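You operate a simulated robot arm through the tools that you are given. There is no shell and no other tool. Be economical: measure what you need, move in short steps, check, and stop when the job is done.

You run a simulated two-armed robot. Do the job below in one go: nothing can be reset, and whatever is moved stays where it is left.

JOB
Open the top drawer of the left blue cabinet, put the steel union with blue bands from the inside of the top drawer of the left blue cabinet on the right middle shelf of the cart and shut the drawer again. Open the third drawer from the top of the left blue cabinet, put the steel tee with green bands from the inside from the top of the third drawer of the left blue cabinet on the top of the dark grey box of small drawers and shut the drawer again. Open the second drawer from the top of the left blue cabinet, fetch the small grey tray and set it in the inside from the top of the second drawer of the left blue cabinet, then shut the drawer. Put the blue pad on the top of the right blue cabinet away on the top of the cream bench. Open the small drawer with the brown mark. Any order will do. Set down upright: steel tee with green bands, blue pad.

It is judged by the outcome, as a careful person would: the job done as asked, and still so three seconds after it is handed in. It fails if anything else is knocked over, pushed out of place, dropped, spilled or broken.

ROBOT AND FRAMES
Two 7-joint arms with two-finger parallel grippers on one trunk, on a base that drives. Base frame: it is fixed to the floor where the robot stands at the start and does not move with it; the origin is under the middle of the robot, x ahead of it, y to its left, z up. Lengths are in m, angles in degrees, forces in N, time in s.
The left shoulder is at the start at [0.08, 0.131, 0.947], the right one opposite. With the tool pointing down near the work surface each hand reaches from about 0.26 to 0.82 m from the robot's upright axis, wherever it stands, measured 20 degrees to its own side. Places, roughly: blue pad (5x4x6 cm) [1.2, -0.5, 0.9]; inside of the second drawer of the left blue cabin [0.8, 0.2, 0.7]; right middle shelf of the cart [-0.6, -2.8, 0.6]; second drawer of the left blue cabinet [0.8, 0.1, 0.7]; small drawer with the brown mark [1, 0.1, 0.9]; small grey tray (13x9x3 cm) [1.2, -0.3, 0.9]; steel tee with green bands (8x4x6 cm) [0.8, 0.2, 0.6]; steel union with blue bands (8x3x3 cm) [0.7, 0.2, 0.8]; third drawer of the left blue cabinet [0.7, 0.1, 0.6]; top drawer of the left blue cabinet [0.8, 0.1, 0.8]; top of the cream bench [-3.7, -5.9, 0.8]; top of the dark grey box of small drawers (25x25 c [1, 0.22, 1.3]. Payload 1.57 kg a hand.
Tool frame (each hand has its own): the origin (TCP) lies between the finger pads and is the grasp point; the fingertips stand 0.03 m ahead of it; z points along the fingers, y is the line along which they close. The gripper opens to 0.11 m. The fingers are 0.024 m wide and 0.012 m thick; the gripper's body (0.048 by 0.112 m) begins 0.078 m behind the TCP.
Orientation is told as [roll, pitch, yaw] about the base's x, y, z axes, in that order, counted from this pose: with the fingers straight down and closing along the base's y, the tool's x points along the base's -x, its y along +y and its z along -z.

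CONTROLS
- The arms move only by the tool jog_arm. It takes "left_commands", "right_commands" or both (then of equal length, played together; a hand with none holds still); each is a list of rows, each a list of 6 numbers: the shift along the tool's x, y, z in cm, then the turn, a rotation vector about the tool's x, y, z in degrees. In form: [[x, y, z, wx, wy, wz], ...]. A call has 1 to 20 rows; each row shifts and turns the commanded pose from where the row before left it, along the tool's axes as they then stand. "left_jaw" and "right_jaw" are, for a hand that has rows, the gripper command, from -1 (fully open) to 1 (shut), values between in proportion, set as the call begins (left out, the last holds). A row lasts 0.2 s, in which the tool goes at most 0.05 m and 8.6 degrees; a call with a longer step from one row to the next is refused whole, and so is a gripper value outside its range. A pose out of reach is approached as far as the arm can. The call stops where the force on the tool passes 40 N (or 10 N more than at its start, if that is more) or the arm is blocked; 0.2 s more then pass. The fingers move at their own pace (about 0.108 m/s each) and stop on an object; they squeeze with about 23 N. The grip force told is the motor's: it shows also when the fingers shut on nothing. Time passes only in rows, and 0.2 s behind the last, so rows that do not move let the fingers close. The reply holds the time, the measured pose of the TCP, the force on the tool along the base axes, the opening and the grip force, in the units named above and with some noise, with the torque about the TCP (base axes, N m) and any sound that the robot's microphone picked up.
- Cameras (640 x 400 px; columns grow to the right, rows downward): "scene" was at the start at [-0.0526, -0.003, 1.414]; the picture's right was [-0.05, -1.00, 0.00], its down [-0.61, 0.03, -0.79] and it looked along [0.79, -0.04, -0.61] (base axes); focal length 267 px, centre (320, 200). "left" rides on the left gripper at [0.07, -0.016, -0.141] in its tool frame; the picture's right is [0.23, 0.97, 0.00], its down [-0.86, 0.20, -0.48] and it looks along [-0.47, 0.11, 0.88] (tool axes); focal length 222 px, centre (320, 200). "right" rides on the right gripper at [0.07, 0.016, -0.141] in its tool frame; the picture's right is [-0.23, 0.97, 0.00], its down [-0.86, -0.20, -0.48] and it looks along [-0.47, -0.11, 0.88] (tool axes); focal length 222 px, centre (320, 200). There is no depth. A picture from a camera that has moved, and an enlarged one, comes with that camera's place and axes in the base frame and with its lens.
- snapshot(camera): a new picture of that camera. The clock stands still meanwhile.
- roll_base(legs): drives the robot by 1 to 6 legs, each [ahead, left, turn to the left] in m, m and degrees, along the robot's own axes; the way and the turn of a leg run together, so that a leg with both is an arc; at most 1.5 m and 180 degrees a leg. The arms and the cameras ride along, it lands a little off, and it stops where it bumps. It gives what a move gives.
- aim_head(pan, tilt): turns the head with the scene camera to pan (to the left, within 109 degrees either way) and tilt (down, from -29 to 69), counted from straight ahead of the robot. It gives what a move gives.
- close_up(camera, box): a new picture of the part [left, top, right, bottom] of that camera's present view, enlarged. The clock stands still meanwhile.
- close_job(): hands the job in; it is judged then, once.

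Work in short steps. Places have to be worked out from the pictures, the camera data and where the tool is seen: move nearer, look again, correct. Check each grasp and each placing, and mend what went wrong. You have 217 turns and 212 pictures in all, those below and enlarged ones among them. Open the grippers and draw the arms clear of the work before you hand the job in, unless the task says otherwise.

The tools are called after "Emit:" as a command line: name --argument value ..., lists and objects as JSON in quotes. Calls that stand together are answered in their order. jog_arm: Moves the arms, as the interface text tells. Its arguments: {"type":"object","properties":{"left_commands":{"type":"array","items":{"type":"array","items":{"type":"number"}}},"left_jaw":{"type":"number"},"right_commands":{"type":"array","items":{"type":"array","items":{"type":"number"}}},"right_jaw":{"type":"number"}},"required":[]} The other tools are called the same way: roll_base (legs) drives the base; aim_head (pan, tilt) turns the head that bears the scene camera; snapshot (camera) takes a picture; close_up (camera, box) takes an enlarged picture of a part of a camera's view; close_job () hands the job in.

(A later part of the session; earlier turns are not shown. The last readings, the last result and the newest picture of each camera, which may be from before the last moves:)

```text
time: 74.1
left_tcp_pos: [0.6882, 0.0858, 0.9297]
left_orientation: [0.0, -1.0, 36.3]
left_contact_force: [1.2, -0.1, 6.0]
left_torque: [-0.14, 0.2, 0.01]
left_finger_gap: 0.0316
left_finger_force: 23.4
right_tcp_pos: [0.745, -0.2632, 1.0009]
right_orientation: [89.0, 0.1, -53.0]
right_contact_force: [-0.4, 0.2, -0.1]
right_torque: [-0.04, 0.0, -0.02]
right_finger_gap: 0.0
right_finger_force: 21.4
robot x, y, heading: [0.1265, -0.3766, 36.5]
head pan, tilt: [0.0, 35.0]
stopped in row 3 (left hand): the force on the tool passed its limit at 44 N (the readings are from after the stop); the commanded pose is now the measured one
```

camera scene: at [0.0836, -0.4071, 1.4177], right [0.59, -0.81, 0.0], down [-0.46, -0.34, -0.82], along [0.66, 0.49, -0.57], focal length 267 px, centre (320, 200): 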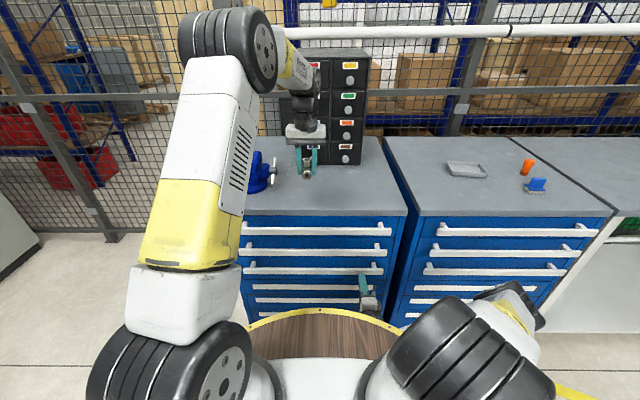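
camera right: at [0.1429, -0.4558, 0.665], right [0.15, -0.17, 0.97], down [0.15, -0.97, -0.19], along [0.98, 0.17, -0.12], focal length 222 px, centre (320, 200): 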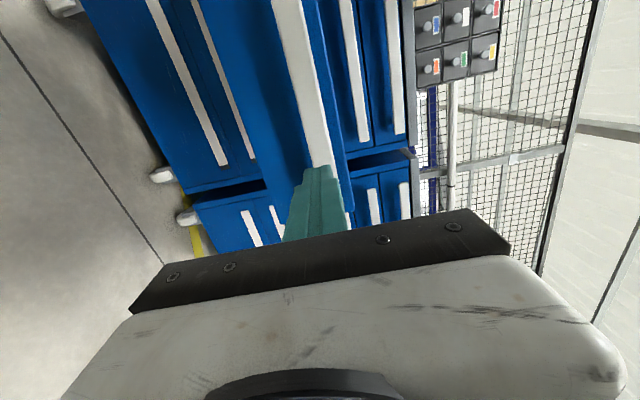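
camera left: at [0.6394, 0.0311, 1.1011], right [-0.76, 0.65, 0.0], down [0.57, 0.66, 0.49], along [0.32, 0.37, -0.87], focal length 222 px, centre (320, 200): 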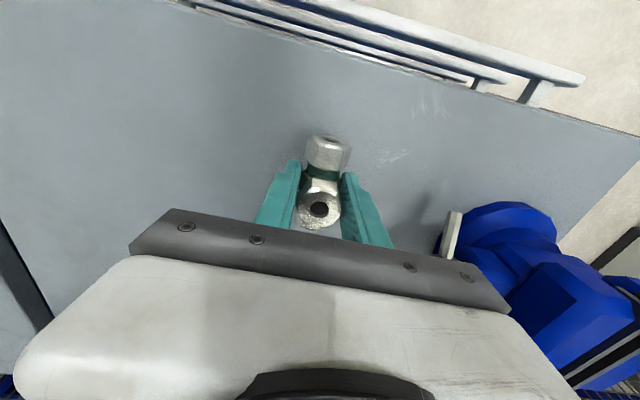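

Contact at TCP z 0.93, so the surface is at about 0.899. I release and rise, then check.

Emit:
jog_arm --left_commands '[[0, 0, 0, 0, 0, 0], [0, 0, 0, 0, 0, 0], [0, 0, -1, 0, 0, 0], [0, 0, -3, 0, 0, 0], [0, 0, -3, 0, 0, 0], [0, 0, -3, 0, 0, 0]]' --left_jaw -0.3

Emit:
snapshot --camera "left"

Emit:
close_up --camera "scene" --box '[230, 100, 390, 220]'

```text
time: 75.5
left_tcp_pos: [0.6856, 0.0845, 1.0296]
left_orientation: [-0.1, -0.7, 36.2]
left_contact_force: [0.0, -0.5, 0.0]
left_torque: [0.02, 0.01, -0.04]
left_finger_gap: 0.0715
left_finger_force: 0.1
right_tcp_pos: [0.7451, -0.2629, 0.9997]
right_orientation: [88.9, 0.1, -53.0]
right_contact_force: [-0.2, -0.4, -0.8]
right_torque: [-0.02, 0.02, 0.01]
right_finger_gap: 0.0
right_finger_force: 21.3
robot x, y, heading: [0.1234, -0.3803, 36.6]
head pan, tilt: [0.0, 35.0]
```

```text
151 pictures are left
camera left: at [0.6385, 0.0298, 1.1706], right [-0.76, 0.65, 0.0], down [0.57, 0.66, 0.49], along [0.32, 0.37, -0.87], focal length 222 px, centre (320, 200)
```

left: 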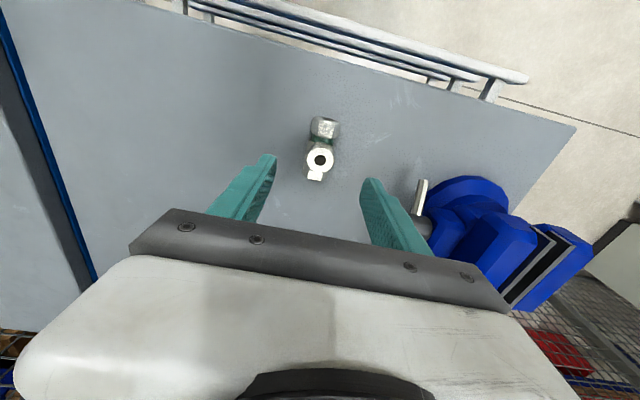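

```text
3.33 times, centred on (310, 160) of scene
camera zoom: at [0.0835, -0.4073, 1.4177], right [0.59, -0.81, 0.0], down [-0.46, -0.34, -0.82], along [0.66, 0.49, -0.57], focal length 890 px, centre (353, 333)
```

zoom: 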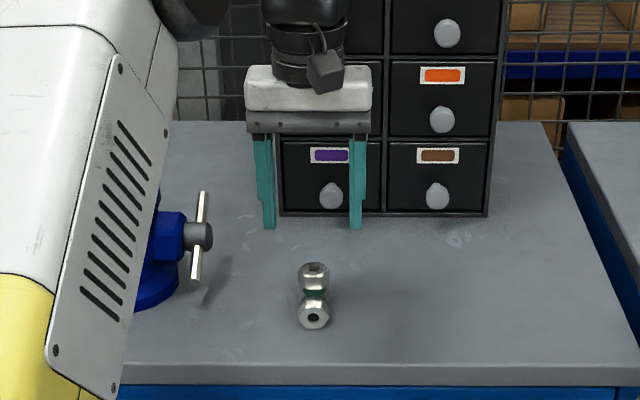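

The tee stands upright on the slab. I retract the left hand and pitch it to point forward.

Emit:
jog_arm --left_commands '[[4, 2, 0, 0, 0, 0], [4, 2, 0, 0, 0, 0], [4, 2, 0, 0, 0, 0], [4, 2, 0, 0, 0, 0], [0, 0, 0, 0, -8.2, 0], [0, 0, 0, 0, -8.2, 0], [0, 0, 0, 0, -8.2, 0], [0, 0, 0, 0, -8.2, 0], [0, 0, 0, 0, -8.2, 0], [0, 0, 0, 0, -8.2, 0], [0, 0, 0, 0, -8.2, 0], [0, 0, 0, 0, -8.2, 0], [0, 0, 0, 0, -8.2, 0], [0, 0, 0, 0, -8.2, 0], [0, 0, 0, 0, -7.3, 0]]'

Emit:
snapshot --camera "left"

Emit:
snapshot --camera "scene"

```text
time: 78.7
left_tcp_pos: [0.5436, 0.0742, 1.0291]
left_orientation: [162.0, -89.7, -126.0]
left_contact_force: [0.0, -1.1, -0.1]
left_torque: [-0.03, 0.03, 0.01]
left_finger_gap: 0.0713
left_finger_force: 0.1
left hand out of reach, approached as far as the arm can: row 12, 13, 14
right_tcp_pos: [0.746, -0.264, 1.0]
right_orientation: [88.9, 0.0, -53.0]
right_contact_force: [0.5, -0.2, 0.0]
right_torque: [-0.02, 0.02, -0.03]
right_finger_gap: 0.0
right_finger_force: 21.3
robot x, y, heading: [0.1289, -0.3785, 36.5]
head pan, tilt: [0.0, 35.0]
```

```text
149 pictures are left
camera left: at [0.4394, -0.0221, 0.9587], right [-0.58, 0.79, -0.23], down [-0.51, -0.13, 0.85], along [0.64, 0.61, 0.47], focal length 222 px, centre (320, 200)
```

left: 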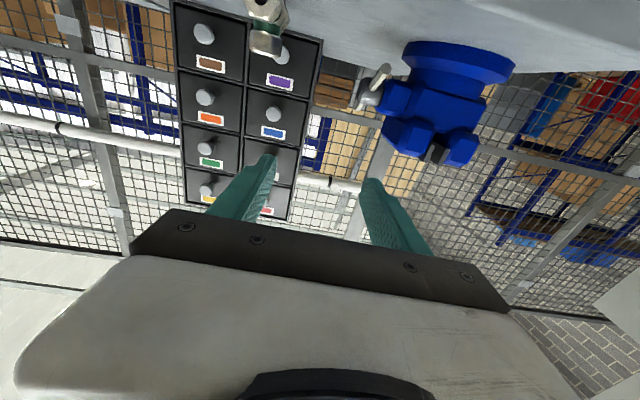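

```text
148 pictures are left
camera scene: at [0.083, -0.4076, 1.4177], right [0.59, -0.81, 0.0], down [-0.46, -0.34, -0.82], along [0.66, 0.49, -0.57], focal length 267 px, centre (320, 200)
```

scene: 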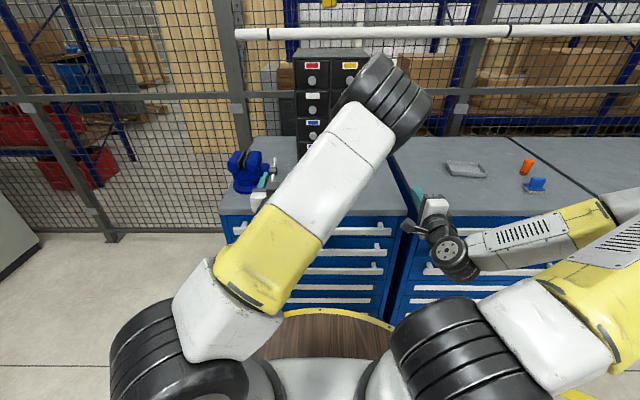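

The hand now points forward. I shift right 7.8 cm and down 8.7 cm to line up with the tee's stem, and look before approaching.

Emit:
jog_arm --left_commands '[[0, -2.6, 0, 0, 0, 0], [0, -2.6, 0, 0, 0, 0], [0, -2.6, 0, 0, 0, 0], [3, 0, 0, 0, 0, 0], [3, 0, 0, 0, 0, 0], [2.7, 0, 0, 0, 0, 0]]'

Emit:
snapshot --camera "left"

Emit:
snapshot --camera "scene"

```text
time: 80.1
left_tcp_pos: [0.5885, 0.0118, 0.9403]
left_orientation: [-178.9, -89.8, -144.8]
left_contact_force: [0.2, -0.4, 0.0]
left_torque: [-0.03, -0.01, 0.05]
left_finger_gap: 0.0717
left_finger_force: 0.0
right_tcp_pos: [0.7458, -0.2618, 0.9997]
right_orientation: [89.0, 0.1, -53.0]
right_contact_force: [-0.7, -1.1, -0.1]
right_torque: [0.01, 0.0, 0.03]
right_finger_gap: 0.0003
right_finger_force: 21.5
robot x, y, heading: [0.1217, -0.3757, 36.2]
head pan, tilt: [0.0, 35.0]
```

```text
147 pictures are left
camera left: at [0.4854, -0.0849, 0.87], right [-0.58, 0.79, -0.23], down [-0.51, -0.12, 0.85], along [0.64, 0.61, 0.47], focal length 222 px, centre (320, 200)
```

left: 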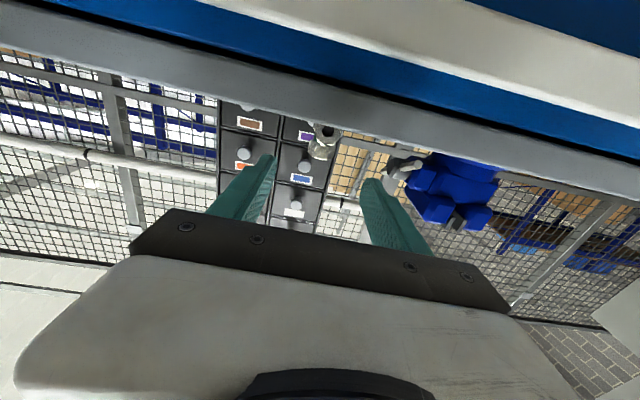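

```text
146 pictures are left
camera scene: at [0.0831, -0.4075, 1.4177], right [0.59, -0.81, 0.0], down [-0.46, -0.34, -0.82], along [0.66, 0.49, -0.57], focal length 267 px, centre (320, 200)
```

scene: 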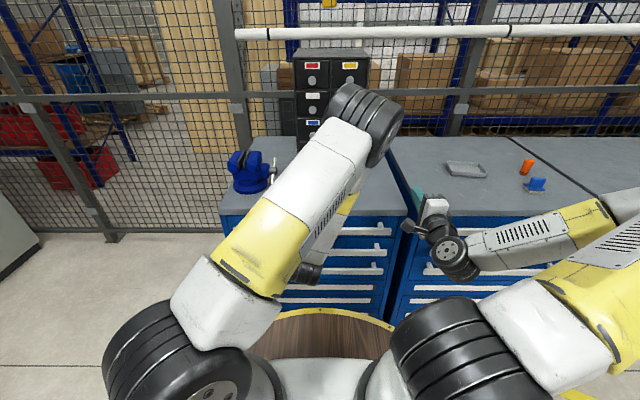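

The stem lies straight ahead, about 12 cm away and 4 mm left. I approach and close on it.

Emit:
jog_arm --left_commands '[[-0.3, 0.4, 2, 0, 0, 0], [0, 0, 3, 0, 0, 0], [0, 0, 3, 0, 0, 0], [0, 0, 2, 0, 0, 0], [0, 0, 1.7, 0, 0, 0], [0, 0, 0, 0, 0, 0]]'

Emit:
snapshot --camera "left"

Emit:
snapshot --camera "right"

```text
time: 81.5
left_tcp_pos: [0.6833, 0.0828, 0.9452]
left_orientation: [176.2, -89.9, -139.9]
left_contact_force: [0.6, -0.7, 0.3]
left_torque: [0.03, 0.01, 0.0]
left_finger_gap: 0.0718
left_finger_force: 0.1
right_tcp_pos: [0.7455, -0.2625, 1.0004]
right_orientation: [88.9, 0.1, -53.0]
right_contact_force: [-0.2, -0.5, 0.8]
right_torque: [-0.04, -0.04, 0.01]
right_finger_gap: 0.0003
right_finger_force: 21.6
robot x, y, heading: [0.125, -0.3765, 36.2]
head pan, tilt: [0.0, 35.0]
```

```text
145 pictures are left
camera left: at [0.5777, -0.0124, 0.8747], right [-0.57, 0.79, -0.23], down [-0.51, -0.12, 0.85], along [0.64, 0.61, 0.47], focal length 222 px, centre (320, 200)
```

left: 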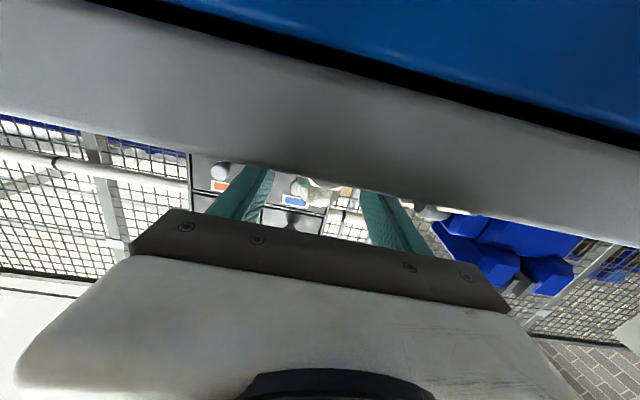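

```text
144 pictures are left
camera right: at [0.5912, -0.2928, 1.019], right [0.15, -0.17, 0.97], down [0.13, -0.97, -0.19], along [0.98, 0.15, -0.13], focal length 222 px, centre (320, 200)
```

right: 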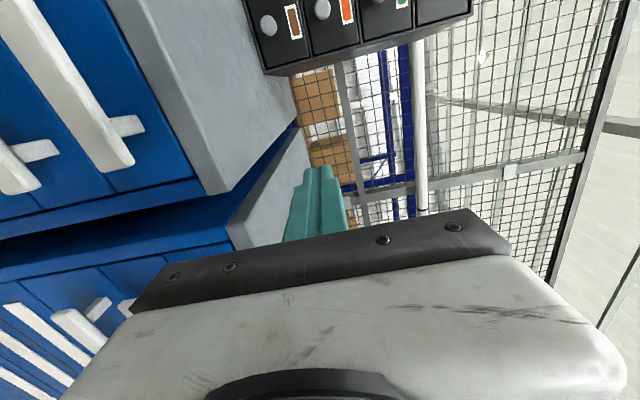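

The TCP is at the stem position. I close.

Emit:
jog_arm --left_commands '[[0, 0, 0, 0, 0, 0], [0, 0, 0, 0, 0, 0], [0, 0, 0, 0, 0, 0], [0, 0, 0, 0, 0, 0]]' --left_jaw 1

Emit:
jog_arm --left_commands '[[-0.3, 0, 0, 0, 0, 0], [-0.5, 0, 0, 0, 0, 0], [-0.7, 0, 0, 0, 0, 0], [-1, 0, 0, 0, 0, 0], [-1.5, 0, 0, 0, 0, 0], [-2, 0, 0, 0, 0, 0], [-2, 0, 0, 0, 0, 0]]'

Emit:
snapshot --camera "left"

Emit:
snapshot --camera "scene"

```text
time: 82.5
left_tcp_pos: [0.6823, 0.0832, 0.9455]
left_orientation: [174.0, -89.7, -137.9]
left_contact_force: [0.9, -0.5, 0.5]
left_torque: [0.05, -0.03, -0.01]
left_finger_gap: 0.0315
left_finger_force: 22.9
right_tcp_pos: [0.7466, -0.2628, 1.0003]
right_orientation: [88.9, 0.1, -52.9]
right_contact_force: [0.6, -0.1, 0.1]
right_torque: [0.01, 0.02, 0.01]
right_finger_gap: 0.0001
right_finger_force: 21.6
robot x, y, heading: [0.1248, -0.3767, 36.2]
head pan, tilt: [0.0, 35.0]
```

```text
time: 84.1
left_tcp_pos: [0.6819, 0.0837, 1.0246]
left_orientation: [171.0, -89.9, -134.9]
left_contact_force: [0.2, -0.4, -1.6]
left_torque: [-0.02, -0.02, 0.01]
left_finger_gap: 0.0312
left_finger_force: 22.5
right_tcp_pos: [0.7455, -0.2623, 0.9998]
right_orientation: [89.0, 0.1, -53.0]
right_contact_force: [-0.2, -0.5, 0.9]
right_torque: [0.01, -0.03, -0.03]
right_finger_gap: 0.0
right_finger_force: 20.8
robot x, y, heading: [0.125, -0.3765, 36.6]
head pan, tilt: [0.0, 35.0]
```

```text
143 pictures are left
camera left: at [0.5784, -0.0129, 0.9551], right [-0.58, 0.79, -0.23], down [-0.51, -0.12, 0.85], along [0.64, 0.61, 0.47], focal length 222 px, centre (320, 200)
```

left: 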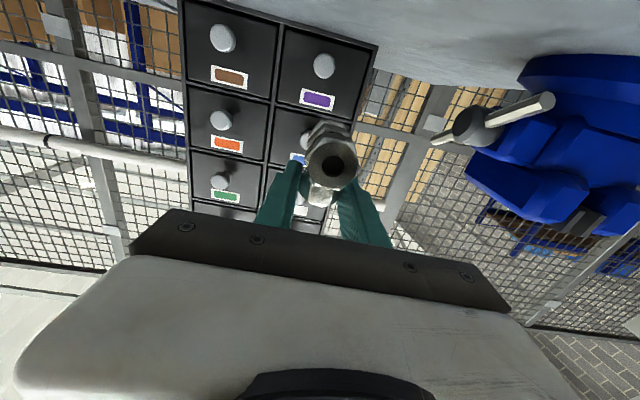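

```text
142 pictures are left
camera scene: at [0.0835, -0.4073, 1.4177], right [0.59, -0.81, 0.0], down [-0.46, -0.34, -0.82], along [0.66, 0.49, -0.57], focal length 267 px, centre (320, 200)
```

scene: 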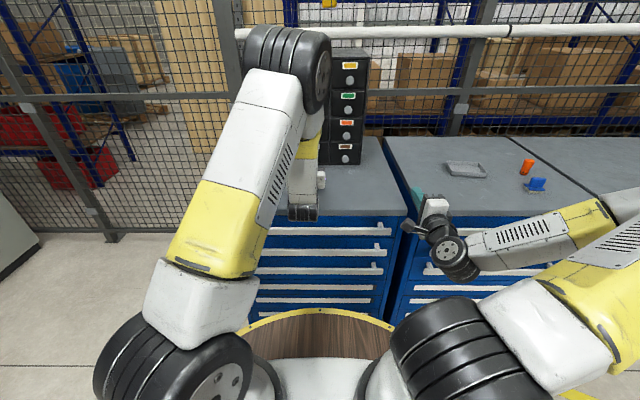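

Tee lifted upright (its base is 4.75 cm below the TCP). I raise it to about z 1.39.

Emit:
jog_arm --left_commands '[[-3, 0, 0, 0, 0, 0], [-3, 0, 0, 0, 0, 0], [-3, 0, 0, 0, 0, 0], [-3, 0, 0, 0, 0, 0], [-3, 0, 0, 0, 0, 0], [-3, 0, 0, 0, 0, 0], [-3, 0, 0, 0, 0, 0], [-3, 0, 0, 0, 0, 0], [-3, 0, 0, 0, 0, 0], [-3, 0, 0, 0, 0, 0], [-3, 0, 0, 0, 0, 0], [-3, 0, 0, 0, 0, 0]]'

Emit:
snapshot --camera "scene"

Emit:
snapshot --camera "left"

```text
time: 86.7
left_tcp_pos: [0.6787, 0.0838, 1.3843]
left_orientation: [168.6, -89.7, -132.3]
left_contact_force: [0.5, 0.1, -1.1]
left_torque: [0.0, 0.0, -0.01]
left_finger_gap: 0.0313
left_finger_force: 23.1
right_tcp_pos: [0.7463, -0.2631, 0.9989]
right_orientation: [88.8, 0.0, -53.0]
right_contact_force: [-0.7, 0.5, -0.5]
right_torque: [-0.01, -0.01, -0.04]
right_finger_gap: 0.0001
right_finger_force: 21.4
robot x, y, heading: [0.1237, -0.3744, 36.2]
head pan, tilt: [0.0, 35.0]
```

```text
141 pictures are left
camera scene: at [0.0834, -0.4073, 1.4177], right [0.59, -0.81, 0.0], down [-0.46, -0.34, -0.82], along [0.66, 0.49, -0.57], focal length 267 px, centre (320, 200)
```

scene: 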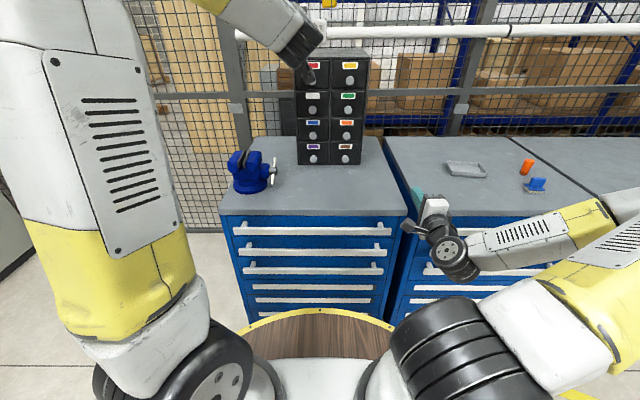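

```text
140 pictures are left
camera left: at [0.5758, -0.0128, 1.3151], right [-0.57, 0.79, -0.23], down [-0.51, -0.12, 0.85], along [0.64, 0.61, 0.47], focal length 222 px, centre (320, 200)
```

left: 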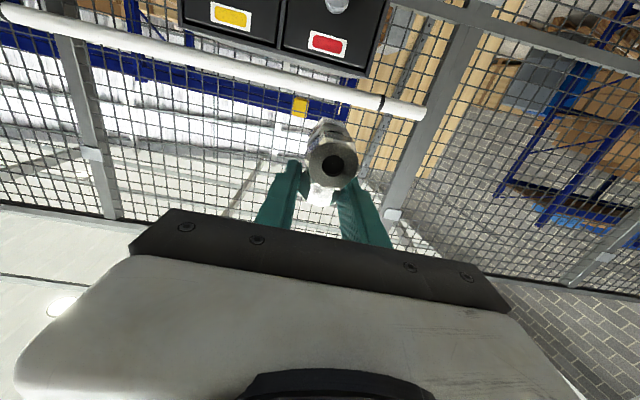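

I level the head to watch the box top and drive forward 0.16 m.

Emit:
roll_base --legs '[[0.08, 0, 0], [0.08, 0, 0]]'

Emit:
aim_head --pan 0 --tilt 12

Emit:
snapshot --camera "scene"

Emit:
snapshot --camera "left"

```text
time: 88.4
left_tcp_pos: [0.8076, 0.1754, 1.3838]
left_orientation: [171.6, -89.8, -135.5]
left_contact_force: [0.2, -0.6, -2.0]
left_torque: [-0.02, 0.01, -0.02]
left_finger_gap: 0.0314
left_finger_force: 22.9
right_tcp_pos: [0.8727, -0.1705, 0.9991]
right_orientation: [88.8, 0.1, -53.1]
right_contact_force: [0.2, 0.0, -0.6]
right_torque: [0.01, -0.01, 0.01]
right_finger_gap: 0.0
right_finger_force: 21.8
robot x, y, heading: [0.2475, -0.2826, 36.1]
head pan, tilt: [0.0, 35.0]
```

```text
time: 89.3
left_tcp_pos: [0.8075, 0.1744, 1.3844]
left_orientation: [171.3, -89.9, -135.0]
left_contact_force: [-0.1, -0.3, -2.5]
left_torque: [0.02, 0.0, -0.02]
left_finger_gap: 0.0313
left_finger_force: 23.3
right_tcp_pos: [0.8726, -0.1713, 0.9994]
right_orientation: [88.9, 0.1, -53.1]
right_contact_force: [-0.1, 0.0, -0.8]
right_torque: [0.03, 0.0, 0.0]
right_finger_gap: 0.0
right_finger_force: 21.1
robot x, y, heading: [0.2552, -0.2822, 36.2]
head pan, tilt: [0.0, 12.0]
```

```text
139 pictures are left
camera scene: at [0.2146, -0.3109, 1.4545], right [0.59, -0.81, 0.0], down [-0.17, -0.12, -0.98], along [0.79, 0.58, -0.21], focal length 267 px, centre (320, 200)
```

scene: 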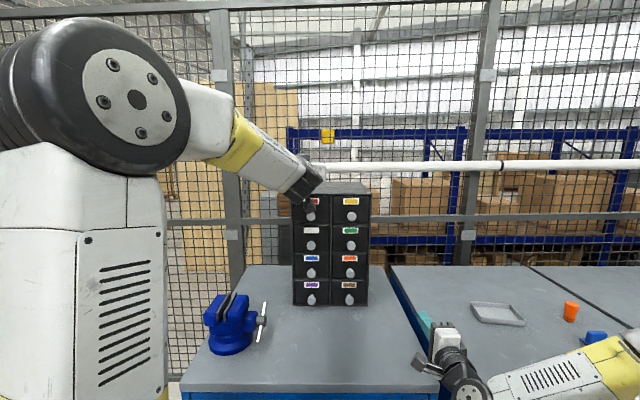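

```text
138 pictures are left
camera left: at [0.7037, 0.0797, 1.3146], right [-0.57, 0.79, -0.23], down [-0.51, -0.12, 0.85], along [0.64, 0.6, 0.47], focal length 222 px, centre (320, 200)
```

left: 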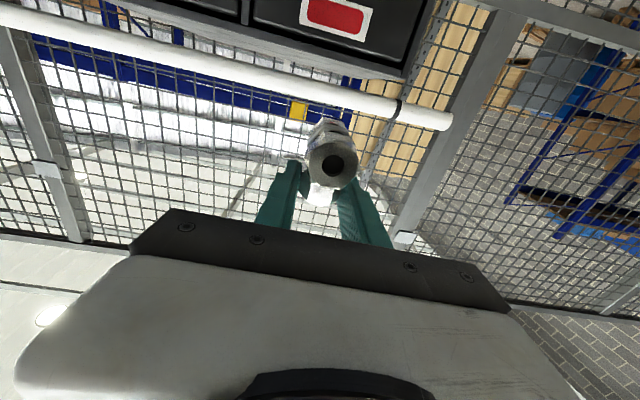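

The box front is about 0.80 m ahead, with its top at z ≈ 1.293 and its centre 0.04 m to the right. I shift the tee 4 cm right and extend forward.

Emit:
jog_arm --left_commands '[[0, -2, 0, 0, 0, 0], [0, -2, 0, 0, 0, 0], [0, 0, 2.5, 0, 0, 0], [0, 0, 2.5, 0, 0, 0], [0, 0, 2.5, 0, 0, 0], [0, 0, 2.5, 0, 0, 0]]'

Emit:
snapshot --camera "left"

Emit:
close_up --camera "scene" --box '[240, 130, 400, 230]'

```text
time: 90.7
left_tcp_pos: [0.9123, 0.2027, 1.3838]
left_orientation: [-177.1, -89.9, -146.8]
left_contact_force: [-1.1, -0.2, -0.8]
left_torque: [-0.04, 0.0, 0.03]
left_finger_gap: 0.0315
left_finger_force: 23.1
right_tcp_pos: [0.8726, -0.1702, 0.9995]
right_orientation: [88.9, 0.1, -53.1]
right_contact_force: [-0.1, -0.1, -0.7]
right_torque: [0.01, 0.04, 0.01]
right_finger_gap: 0.0
right_finger_force: 20.9
robot x, y, heading: [0.2542, -0.2857, 36.2]
head pan, tilt: [0.0, 12.0]
```

```text
137 pictures are left
camera left: at [0.8077, 0.1065, 1.3144], right [-0.57, 0.79, -0.23], down [-0.51, -0.12, 0.85], along [0.64, 0.61, 0.47], focal length 222 px, centre (320, 200)
```

left: 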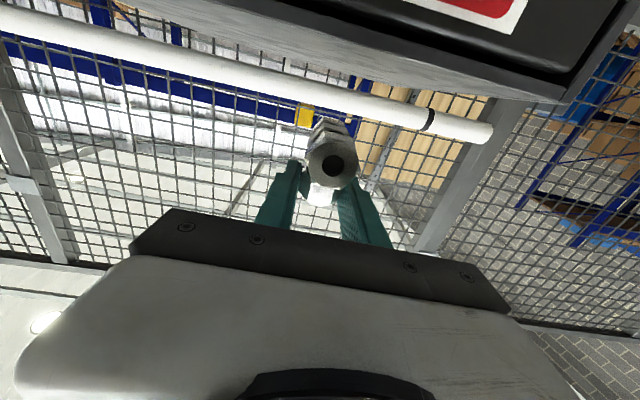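

```text
4.00 times, centred on (320, 180) of scene
camera zoom: at [0.2144, -0.311, 1.4546], right [0.59, -0.81, 0.0], down [-0.17, -0.12, -0.98], along [0.79, 0.58, -0.21], focal length 1068 px, centre (320, 280)
```

zoom: 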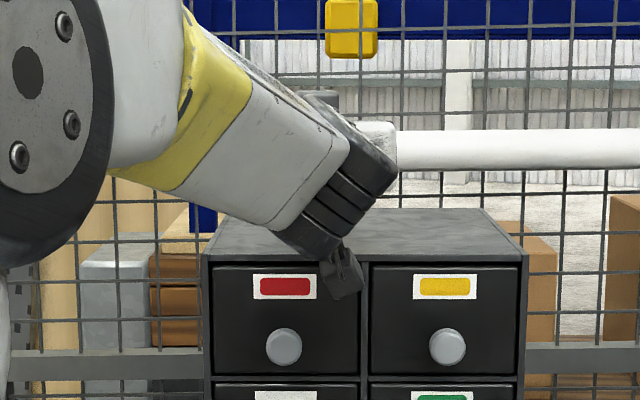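

No reach trouble so far. I extend 5.5 cm more, then lower 3.5 cm.

Emit:
jog_arm --left_commands '[[0, 0, 2, 0, 0, 0], [0, 0, 2, 0, 0, 0], [0, 0, 1.5, 0, 0, 0], [1, 0, 0, 0, 0, 0], [1, 0, 0, 0, 0, 0], [1, 0, 0, 0, 0, 0], [0.5, 0, 0, 0, 0, 0]]'

Emit:
snapshot --camera "left"

Emit:
close_up --camera "scene" --box '[240, 130, 400, 230]'

```text
time: 92.3
left_tcp_pos: [0.957, 0.2354, 1.349]
left_orientation: [177.4, -89.8, -141.2]
left_contact_force: [0.8, -0.4, -2.0]
left_torque: [-0.02, -0.01, -0.01]
left_finger_gap: 0.0312
left_finger_force: 22.7
right_tcp_pos: [0.8737, -0.1706, 0.9996]
right_orientation: [88.8, 0.1, -53.2]
right_contact_force: [-0.2, -0.2, -0.3]
right_torque: [0.0, -0.02, 0.01]
right_finger_gap: 0.0
right_finger_force: 21.0
robot x, y, heading: [0.2504, -0.2807, 36.2]
head pan, tilt: [0.0, 12.0]
```

```text
135 pictures are left
camera left: at [0.8522, 0.1386, 1.2797], right [-0.57, 0.79, -0.23], down [-0.51, -0.12, 0.85], along [0.64, 0.6, 0.47], focal length 222 px, centre (320, 200)
```

left: 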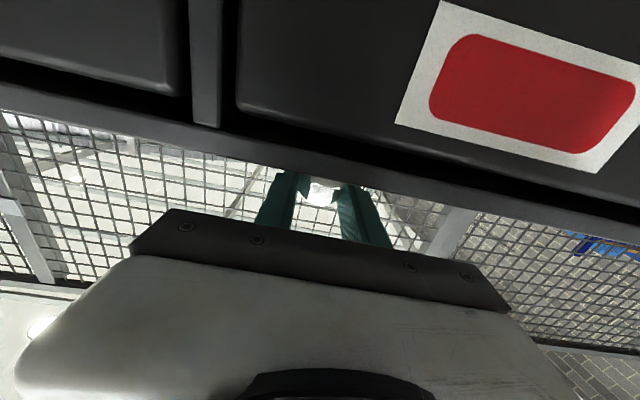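

```text
4.00 times, centred on (320, 180) of scene
camera zoom: at [0.2147, -0.3109, 1.4546], right [0.59, -0.81, 0.0], down [-0.17, -0.12, -0.98], along [0.79, 0.58, -0.21], focal length 1068 px, centre (320, 280)
```

zoom: 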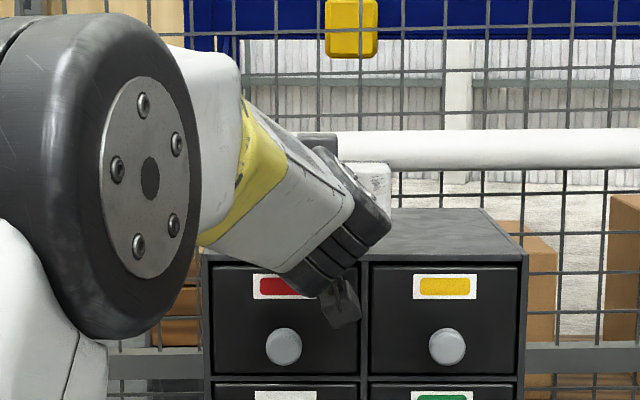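

The tee is well over the box top. I lower in 3 mm steps until contact.

Emit:
jog_arm --left_commands '[[0.3, 0, 0, 0, 0, 0], [0.3, 0, 0, 0, 0, 0], [0.3, 0, 0, 0, 0, 0], [0.3, 0, 0, 0, 0, 0], [0.3, 0, 0, 0, 0, 0], [0.3, 0, 0, 0, 0, 0]]'

```text
time: 93.7
left_tcp_pos: [0.9566, 0.2341, 1.3337]
left_orientation: [-177.3, -89.7, -146.5]
left_contact_force: [1.2, -2.4, 19.4]
left_torque: [0.06, -0.28, -0.11]
left_finger_gap: 0.0318
left_finger_force: 23.0
right_tcp_pos: [0.8734, -0.1702, 1.0013]
right_orientation: [89.0, 0.1, -53.1]
right_contact_force: [-0.3, -0.1, -1.0]
right_torque: [0.0, 0.04, 0.0]
right_finger_gap: 0.0003
right_finger_force: 21.2
robot x, y, heading: [0.2536, -0.2836, 36.1]
head pan, tilt: [0.0, 12.0]
```

Contact at 19 N. I open the fingers and hold a moment, then withdraw straight back.

Emit:
jog_arm --left_commands '[[-0.1, 0, 0, 0, 0, 0], [0, 0, 0, 0, 0, 0], [0, 0, 0, 0, 0, 0]]' --left_jaw -0.3

Emit:
jog_arm --left_commands '[[0, 0, -2, 0, 0, 0], [0, 0, -2, 0, 0, 0], [0, 0, -3, 0, 0, 0], [0, 0, -3, 0, 0, 0], [0, 0, -3, 0, 0, 0], [0, 0, -3, 0, 0, 0]]'

Emit:
close_up --camera "scene" --box '[240, 130, 400, 230]'

Emit:
snapshot --camera "left"

```text
time: 94.5
left_tcp_pos: [0.9569, 0.234, 1.3326]
left_orientation: [157.9, -89.9, -121.7]
left_contact_force: [0.2, -0.5, -0.6]
left_torque: [-0.02, 0.01, 0.02]
left_finger_gap: 0.0714
left_finger_force: 0.0
right_tcp_pos: [0.8732, -0.1712, 0.9998]
right_orientation: [89.0, 0.2, -53.1]
right_contact_force: [-0.5, 0.3, -0.5]
right_torque: [0.0, 0.0, 0.01]
right_finger_gap: 0.0
right_finger_force: 21.1
robot x, y, heading: [0.2551, -0.2839, 36.3]
head pan, tilt: [0.0, 12.0]
```

```text
time: 95.9
left_tcp_pos: [0.8265, 0.1412, 1.3325]
left_orientation: [151.7, -89.9, -115.4]
left_contact_force: [0.4, -0.5, 0.2]
left_torque: [0.02, -0.02, 0.04]
left_finger_gap: 0.0717
left_finger_force: 0.1
right_tcp_pos: [0.8719, -0.1711, 1.0001]
right_orientation: [89.0, 0.0, -53.0]
right_contact_force: [0.7, -0.1, -0.6]
right_torque: [-0.01, -0.01, 0.0]
right_finger_gap: 0.0
right_finger_force: 21.4
robot x, y, heading: [0.2527, -0.2842, 36.2]
head pan, tilt: [0.0, 12.0]
```

```text
4.00 times, centred on (320, 180) of scene
camera zoom: at [0.2149, -0.3108, 1.4546], right [0.59, -0.81, 0.0], down [-0.17, -0.12, -0.98], along [0.79, 0.58, -0.21], focal length 1068 px, centre (320, 280)
```

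zoom: 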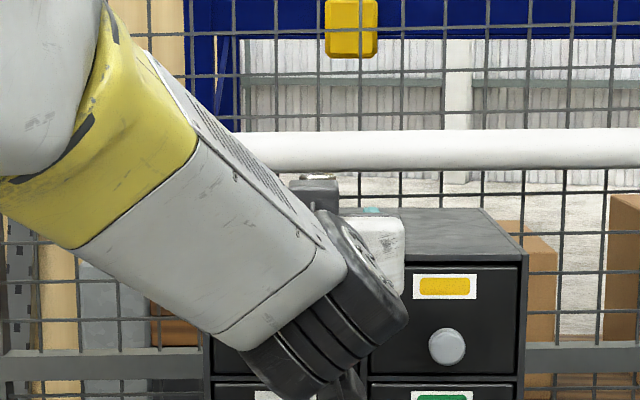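

```text
132 pictures are left
camera left: at [0.722, 0.0455, 1.2619], right [-0.57, 0.79, -0.23], down [-0.5, -0.12, 0.85], along [0.64, 0.6, 0.47], focal length 222 px, centre (320, 200)
```

left: 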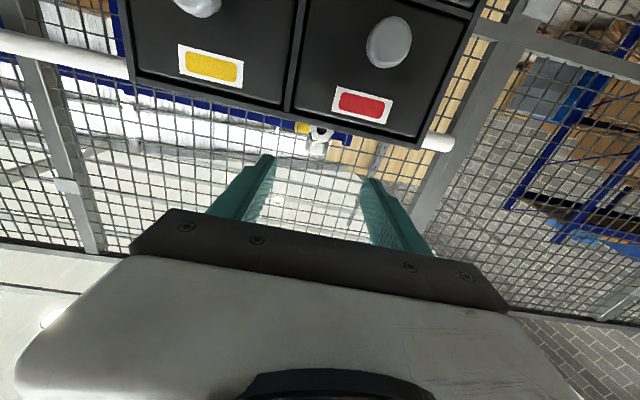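

The tee stands on the box (its stem is visible). Next is the brown-marked drawer: its knob is about (0.775 ahead, -0.10, z 0.93). I retract the left hand, lower it in front of the box and tilt it 40° below horizontal.

Emit:
jog_arm --left_commands '[[0, 0, -4, 0, 0, 0], [0, 0, -4, 0, 0, 0], [0, 0, -4, 0, 0, 0], [0, 0, -4, 0, 0, 0], [4, -2, 0, 0, 0, 0], [4, -2, 0, 0, 0, 0], [4, -2, 0, 0, 0, 0], [4, -2, 0, 0, 0, 0], [4, -2, 0, 0, 0, 0], [4, 0, 0, 0, 0, 0], [4, 0, 0, 0, 0, 0], [0, 0, 0, 0, 8, 0], [0, 0, 0, 0, 8, 0], [0, 0, 0, 0, 8, 0], [0, 0, 0, 0, 8, 0], [0, 0, 0, 0, 8, 0]]'

Emit:
aim_head --pan -4 --tilt 20

Emit:
snapshot --camera "scene"

Emit:
snapshot --camera "left"

```text
time: 99.3
left_tcp_pos: [0.7575, -0.0354, 1.0511]
left_orientation: [-0.1, -49.9, 36.3]
left_contact_force: [0.0, -0.6, 0.0]
left_torque: [-0.02, 0.0, 0.0]
left_finger_gap: 0.0712
left_finger_force: 0.1
right_tcp_pos: [0.8732, -0.171, 0.9993]
right_orientation: [89.0, 0.0, -53.1]
right_contact_force: [-0.8, -0.3, 0.6]
right_torque: [0.02, -0.02, 0.03]
right_finger_gap: 0.0
right_finger_force: 21.5
robot x, y, heading: [0.2512, -0.2856, 36.0]
head pan, tilt: [0.0, 12.0]
```

```text
time: 100.0
left_tcp_pos: [0.7582, -0.0354, 1.0524]
left_orientation: [0.0, -50.1, 36.1]
left_contact_force: [0.0, 1.0, -0.4]
left_torque: [0.0, 0.02, 0.0]
left_finger_gap: 0.0716
left_finger_force: 0.1
right_tcp_pos: [0.873, -0.1685, 0.999]
right_orientation: [88.9, 0.1, -53.1]
right_contact_force: [-0.4, 0.6, 0.5]
right_torque: [-0.02, 0.02, -0.02]
right_finger_gap: 0.0
right_finger_force: 21.2
robot x, y, heading: [0.2531, -0.2872, 36.2]
head pan, tilt: [-4.0, 20.0]
```

```text
131 pictures are left
camera scene: at [0.2182, -0.3164, 1.4416], right [0.53, -0.85, 0.0], down [-0.29, -0.18, -0.94], along [0.8, 0.5, -0.34], focal length 267 px, centre (320, 200)
```

scene: 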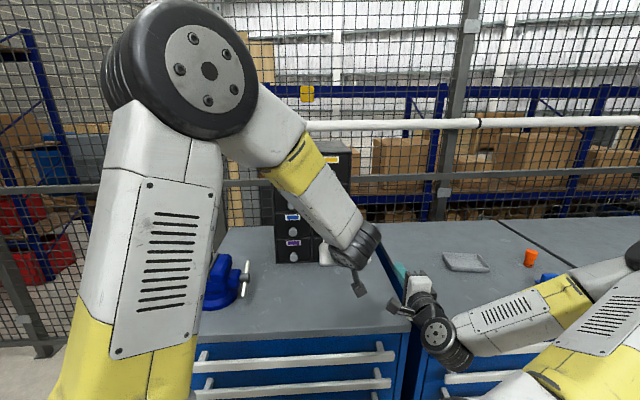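

```text
130 pictures are left
camera left: at [0.6436, -0.138, 1.0896], right [-0.69, 0.7, -0.17], down [0.03, 0.27, 0.96], along [0.72, 0.66, -0.2], focal length 222 px, centre (320, 200)
```

left: 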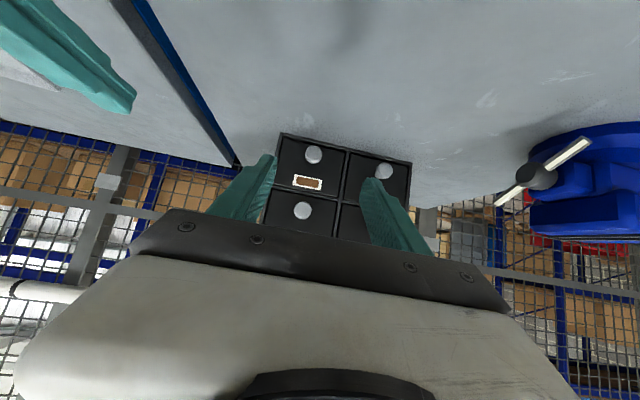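

The left camera agrees that the knob is at (0.775, -0.095, z 0.931). I approach most of the way along the tilted tool axis and check.

Emit:
jog_arm --left_commands '[[-1.6, 0, 4, 0, 0, 0], [-1.6, 0, 4, 0, 0, 0], [-1.6, 0, 4, 0, 0, 0], [0, 0, 4, 0, 0, 0]]' --left_jaw -0.1

Emit:
snapshot --camera "left"

Emit:
close_up --camera "scene" --box '[250, 180, 410, 300]'

```text
time: 101.0
left_tcp_pos: [0.8846, 0.0557, 0.9846]
left_orientation: [-0.1, -50.1, 36.1]
left_contact_force: [-1.4, -1.0, 1.1]
left_torque: [0.02, -0.03, 0.03]
left_finger_gap: 0.0608
left_finger_force: 0.1
right_tcp_pos: [0.8724, -0.1704, 1.0004]
right_orientation: [88.9, 0.1, -53.1]
right_contact_force: [0.4, -0.3, 0.5]
right_torque: [0.01, 0.01, -0.01]
right_finger_gap: 0.0
right_finger_force: 21.4
robot x, y, heading: [0.2543, -0.2875, 36.1]
head pan, tilt: [-4.0, 20.0]
```

```text
129 pictures are left
camera left: at [0.7695, -0.0471, 1.0225], right [-0.69, 0.7, -0.17], down [0.03, 0.27, 0.96], along [0.72, 0.66, -0.2], focal length 222 px, centre (320, 200)
```

left: 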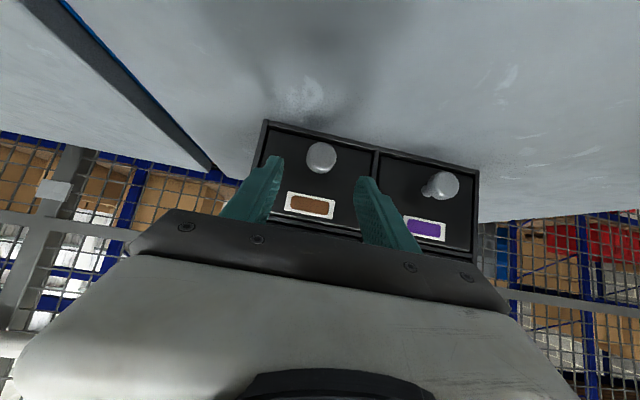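

```text
3.33 times, centred on (330, 240) of scene
camera zoom: at [0.2177, -0.3165, 1.4416], right [0.53, -0.85, 0.0], down [-0.29, -0.18, -0.94], along [0.8, 0.5, -0.34], focal length 890 px, centre (287, 67)
```

zoom: 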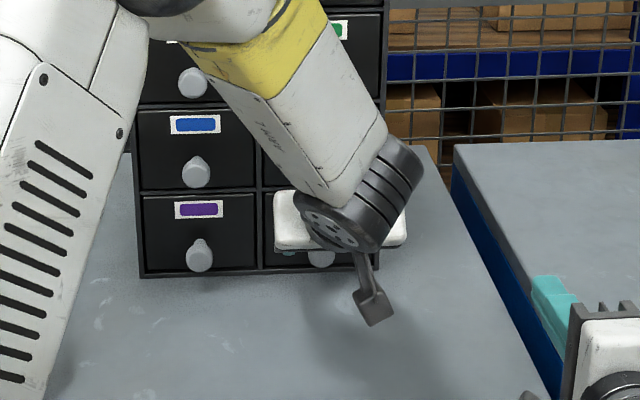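

The knob is straight ahead. I move 5.9 cm along the tool with a slight downward trim, then close.

Emit:
jog_arm --left_commands '[[0.5, 0, 2, 0, 0, 0], [0, 0, 2, 0, 0, 0], [0, 0, 1.9, 0, 0, 0]]'

Emit:
snapshot --camera "left"

Emit:
jog_arm --left_commands '[[0, 0, 0, 0, 0, 0], [0, 0, 0, 0, 0, 0], [0, 0, 0, 0, 0, 0], [0, 0, 0, 0, 0, 0]]' --left_jaw 1

Emit:
snapshot --camera "left"

```text
time: 101.8
left_tcp_pos: [0.9161, 0.0802, 0.9435]
left_orientation: [0.0, -50.0, 36.0]
left_contact_force: [-8.3, -4.4, 4.5]
left_torque: [-0.09, -0.09, -0.32]
left_finger_gap: 0.0593
left_finger_force: 0.0
right_tcp_pos: [0.8731, -0.1708, 0.9987]
right_orientation: [89.0, 0.1, -53.0]
right_contact_force: [0.2, 0.7, -0.3]
right_torque: [-0.01, 0.02, -0.02]
right_finger_gap: 0.0003
right_finger_force: 20.9
robot x, y, heading: [0.254, -0.2839, 36.0]
head pan, tilt: [-4.0, 20.0]
```

```text
127 pictures are left
camera left: at [0.8023, -0.0233, 0.9804], right [-0.69, 0.7, -0.17], down [0.03, 0.27, 0.96], along [0.72, 0.66, -0.21], focal length 222 px, centre (320, 200)
```

left: 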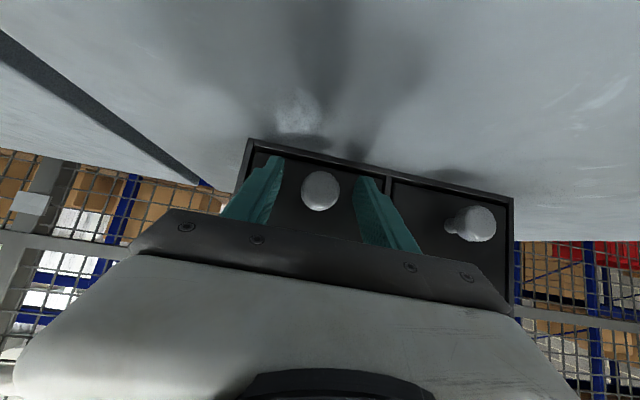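

```text
time: 102.8
left_tcp_pos: [0.9155, 0.0789, 0.9422]
left_orientation: [0.0, -50.1, 36.1]
left_contact_force: [-7.0, -6.9, 0.2]
left_torque: [0.0, -0.05, -0.11]
left_finger_gap: 0.0303
left_finger_force: 40.1
right_tcp_pos: [0.872, -0.1703, 0.9998]
right_orientation: [88.9, 0.1, -53.0]
right_contact_force: [-0.3, 0.1, 0.4]
right_torque: [0.0, 0.02, -0.02]
right_finger_gap: 0.0
right_finger_force: 21.1
robot x, y, heading: [0.2503, -0.2855, 36.0]
head pan, tilt: [-4.0, 20.0]
```

```text
126 pictures are left
camera left: at [0.8023, -0.0232, 0.9802], right [-0.69, 0.7, -0.17], down [0.03, 0.27, 0.96], along [0.72, 0.66, -0.21], focal length 222 px, centre (320, 200)
```

left: 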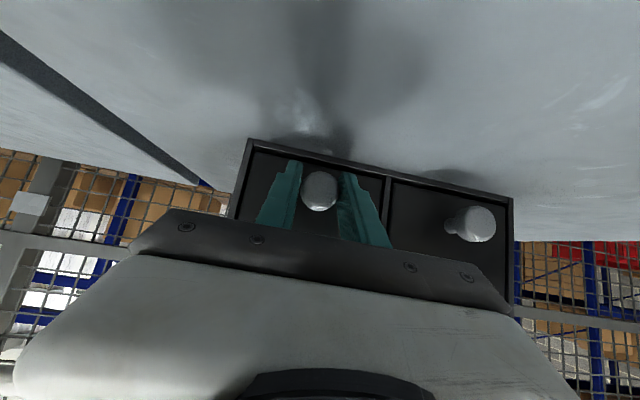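

The knob is gripped at 3 cm. I pull the small drawer straight out, about 10 cm.

Emit:
jog_arm --left_commands '[[0.64, 0, -0.77, 0, 0, 0], [0.64, 0, -0.77, 0, 0, 0], [0.64, 0, -0.77, 0, 0, 0], [0.64, 0, -0.77, 0, 0, 0], [0.64, 0, -0.77, 0, 0, 0], [0.64, 0, -0.77, 0, 0, 0], [0.64, 0, -0.77, 0, 0, 0], [0.64, 0, -0.77, 0, 0, 0], [0.64, 0, -0.77, 0, 0, 0], [0.64, 0, -0.77, 0, 0, 0]]'

Emit:
snapshot --camera "left"

Emit:
snapshot --camera "scene"

```text
time: 105.0
left_tcp_pos: [0.8351, 0.0216, 0.9439]
left_orientation: [0.1, -49.9, 35.8]
left_contact_force: [7.7, -10.8, -31.8]
left_torque: [0.18, -0.06, 0.08]
left_finger_gap: 0.0305
left_finger_force: 39.4
right_tcp_pos: [0.8742, -0.17, 0.9989]
right_orientation: [88.9, 0.2, -53.1]
right_contact_force: [0.0, 0.1, 0.3]
right_torque: [-0.02, 0.01, 0.02]
right_finger_gap: 0.0001
right_finger_force: 21.1
robot x, y, heading: [0.2506, -0.2848, 36.3]
head pan, tilt: [-4.0, 20.0]
```

```text
125 pictures are left
camera left: at [0.7214, -0.0815, 0.9812], right [-0.69, 0.7, -0.17], down [0.03, 0.27, 0.96], along [0.72, 0.66, -0.21], focal length 222 px, centre (320, 200)
```

left: 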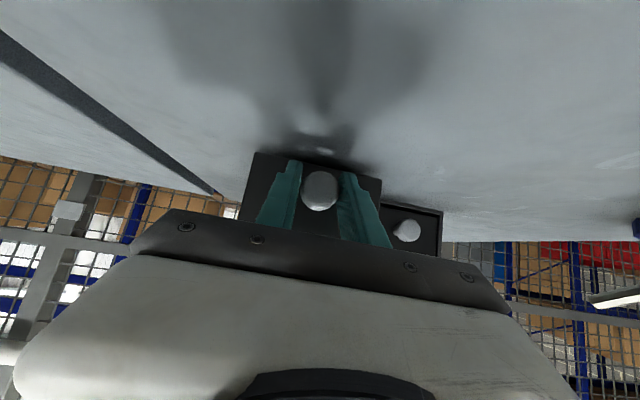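

```text
124 pictures are left
camera scene: at [0.2195, -0.3163, 1.4416], right [0.53, -0.85, 0.0], down [-0.29, -0.18, -0.94], along [0.79, 0.5, -0.34], focal length 267 px, centre (320, 200)
```

scene: 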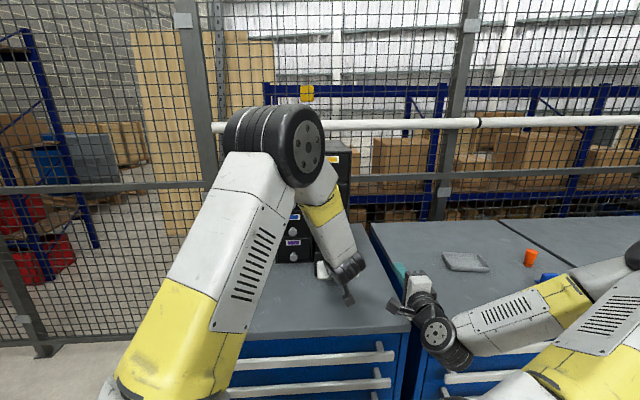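

The drawer is out about 10 cm. I relax the vertical load and pull another 3 cm.

Emit:
jog_arm --left_commands '[[0.2, 0, 0.15, 0, 0, 0], [0.64, 0, -0.77, 0, 0, 0], [0.64, 0, -0.77, 0, 0, 0], [0.64, 0, -0.77, 0, 0, 0]]'

```text
time: 106.0
left_tcp_pos: [0.8125, 0.0038, 0.9438]
left_orientation: [0.0, -50.2, 36.1]
left_contact_force: [8.9, -11.7, -8.0]
left_torque: [-0.14, 0.31, -0.16]
left_finger_gap: 0.0301
left_finger_force: 39.5
right_tcp_pos: [0.8726, -0.1705, 0.9997]
right_orientation: [89.0, 0.2, -53.1]
right_contact_force: [0.1, 0.7, 0.0]
right_torque: [-0.02, 0.0, -0.02]
right_finger_gap: 0.0
right_finger_force: 20.8
robot x, y, heading: [0.2481, -0.2864, 36.5]
head pan, tilt: [-4.0, 20.0]
```

About 12.7 cm open is enough. I release and withdraw along the tool axis.

Emit:
jog_arm --left_commands '[[0, 0, 0, 0, 0, 0], [0, 0, 0, 0, 0, 0], [0, 0, -2, 0, 0, 0], [0, 0, -3, 0, 0, 0], [0, 0, -3, 0, 0, 0], [-3, 0, -3, 0, 0, 0], [-3, 0, -2, 0, 0, 0], [-3, 0, -2, 0, 0, 0]]' --left_jaw -0.1

Emit:
snapshot --camera "scene"

Emit:
snapshot --camera "left"

```text
time: 107.8
left_tcp_pos: [0.7651, -0.0291, 1.1045]
left_orientation: [0.0, -50.1, 36.1]
left_contact_force: [0.5, -1.1, -1.2]
left_torque: [-0.01, 0.02, -0.02]
left_finger_gap: 0.0609
left_finger_force: 0.1
right_tcp_pos: [0.8732, -0.1704, 1.0]
right_orientation: [88.9, 0.1, -53.1]
right_contact_force: [-0.2, -0.9, 0.0]
right_torque: [-0.01, 0.02, -0.04]
right_finger_gap: 0.0003
right_finger_force: 21.3
robot x, y, heading: [0.2496, -0.2821, 36.3]
head pan, tilt: [-4.0, 20.0]
```

```text
123 pictures are left
camera scene: at [0.2184, -0.3164, 1.4416], right [0.53, -0.85, 0.0], down [-0.29, -0.18, -0.94], along [0.8, 0.5, -0.34], focal length 267 px, centre (320, 200)
```

scene: 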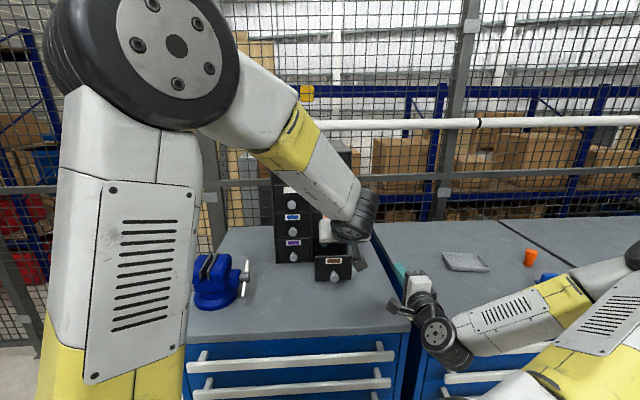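

```text
122 pictures are left
camera left: at [0.6504, -0.1329, 1.1437], right [-0.69, 0.7, -0.17], down [0.03, 0.27, 0.96], along [0.72, 0.66, -0.21], focal length 222 px, centre (320, 200)
```

left: 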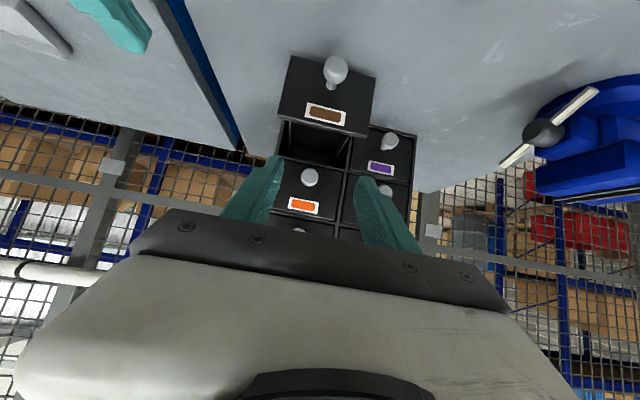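

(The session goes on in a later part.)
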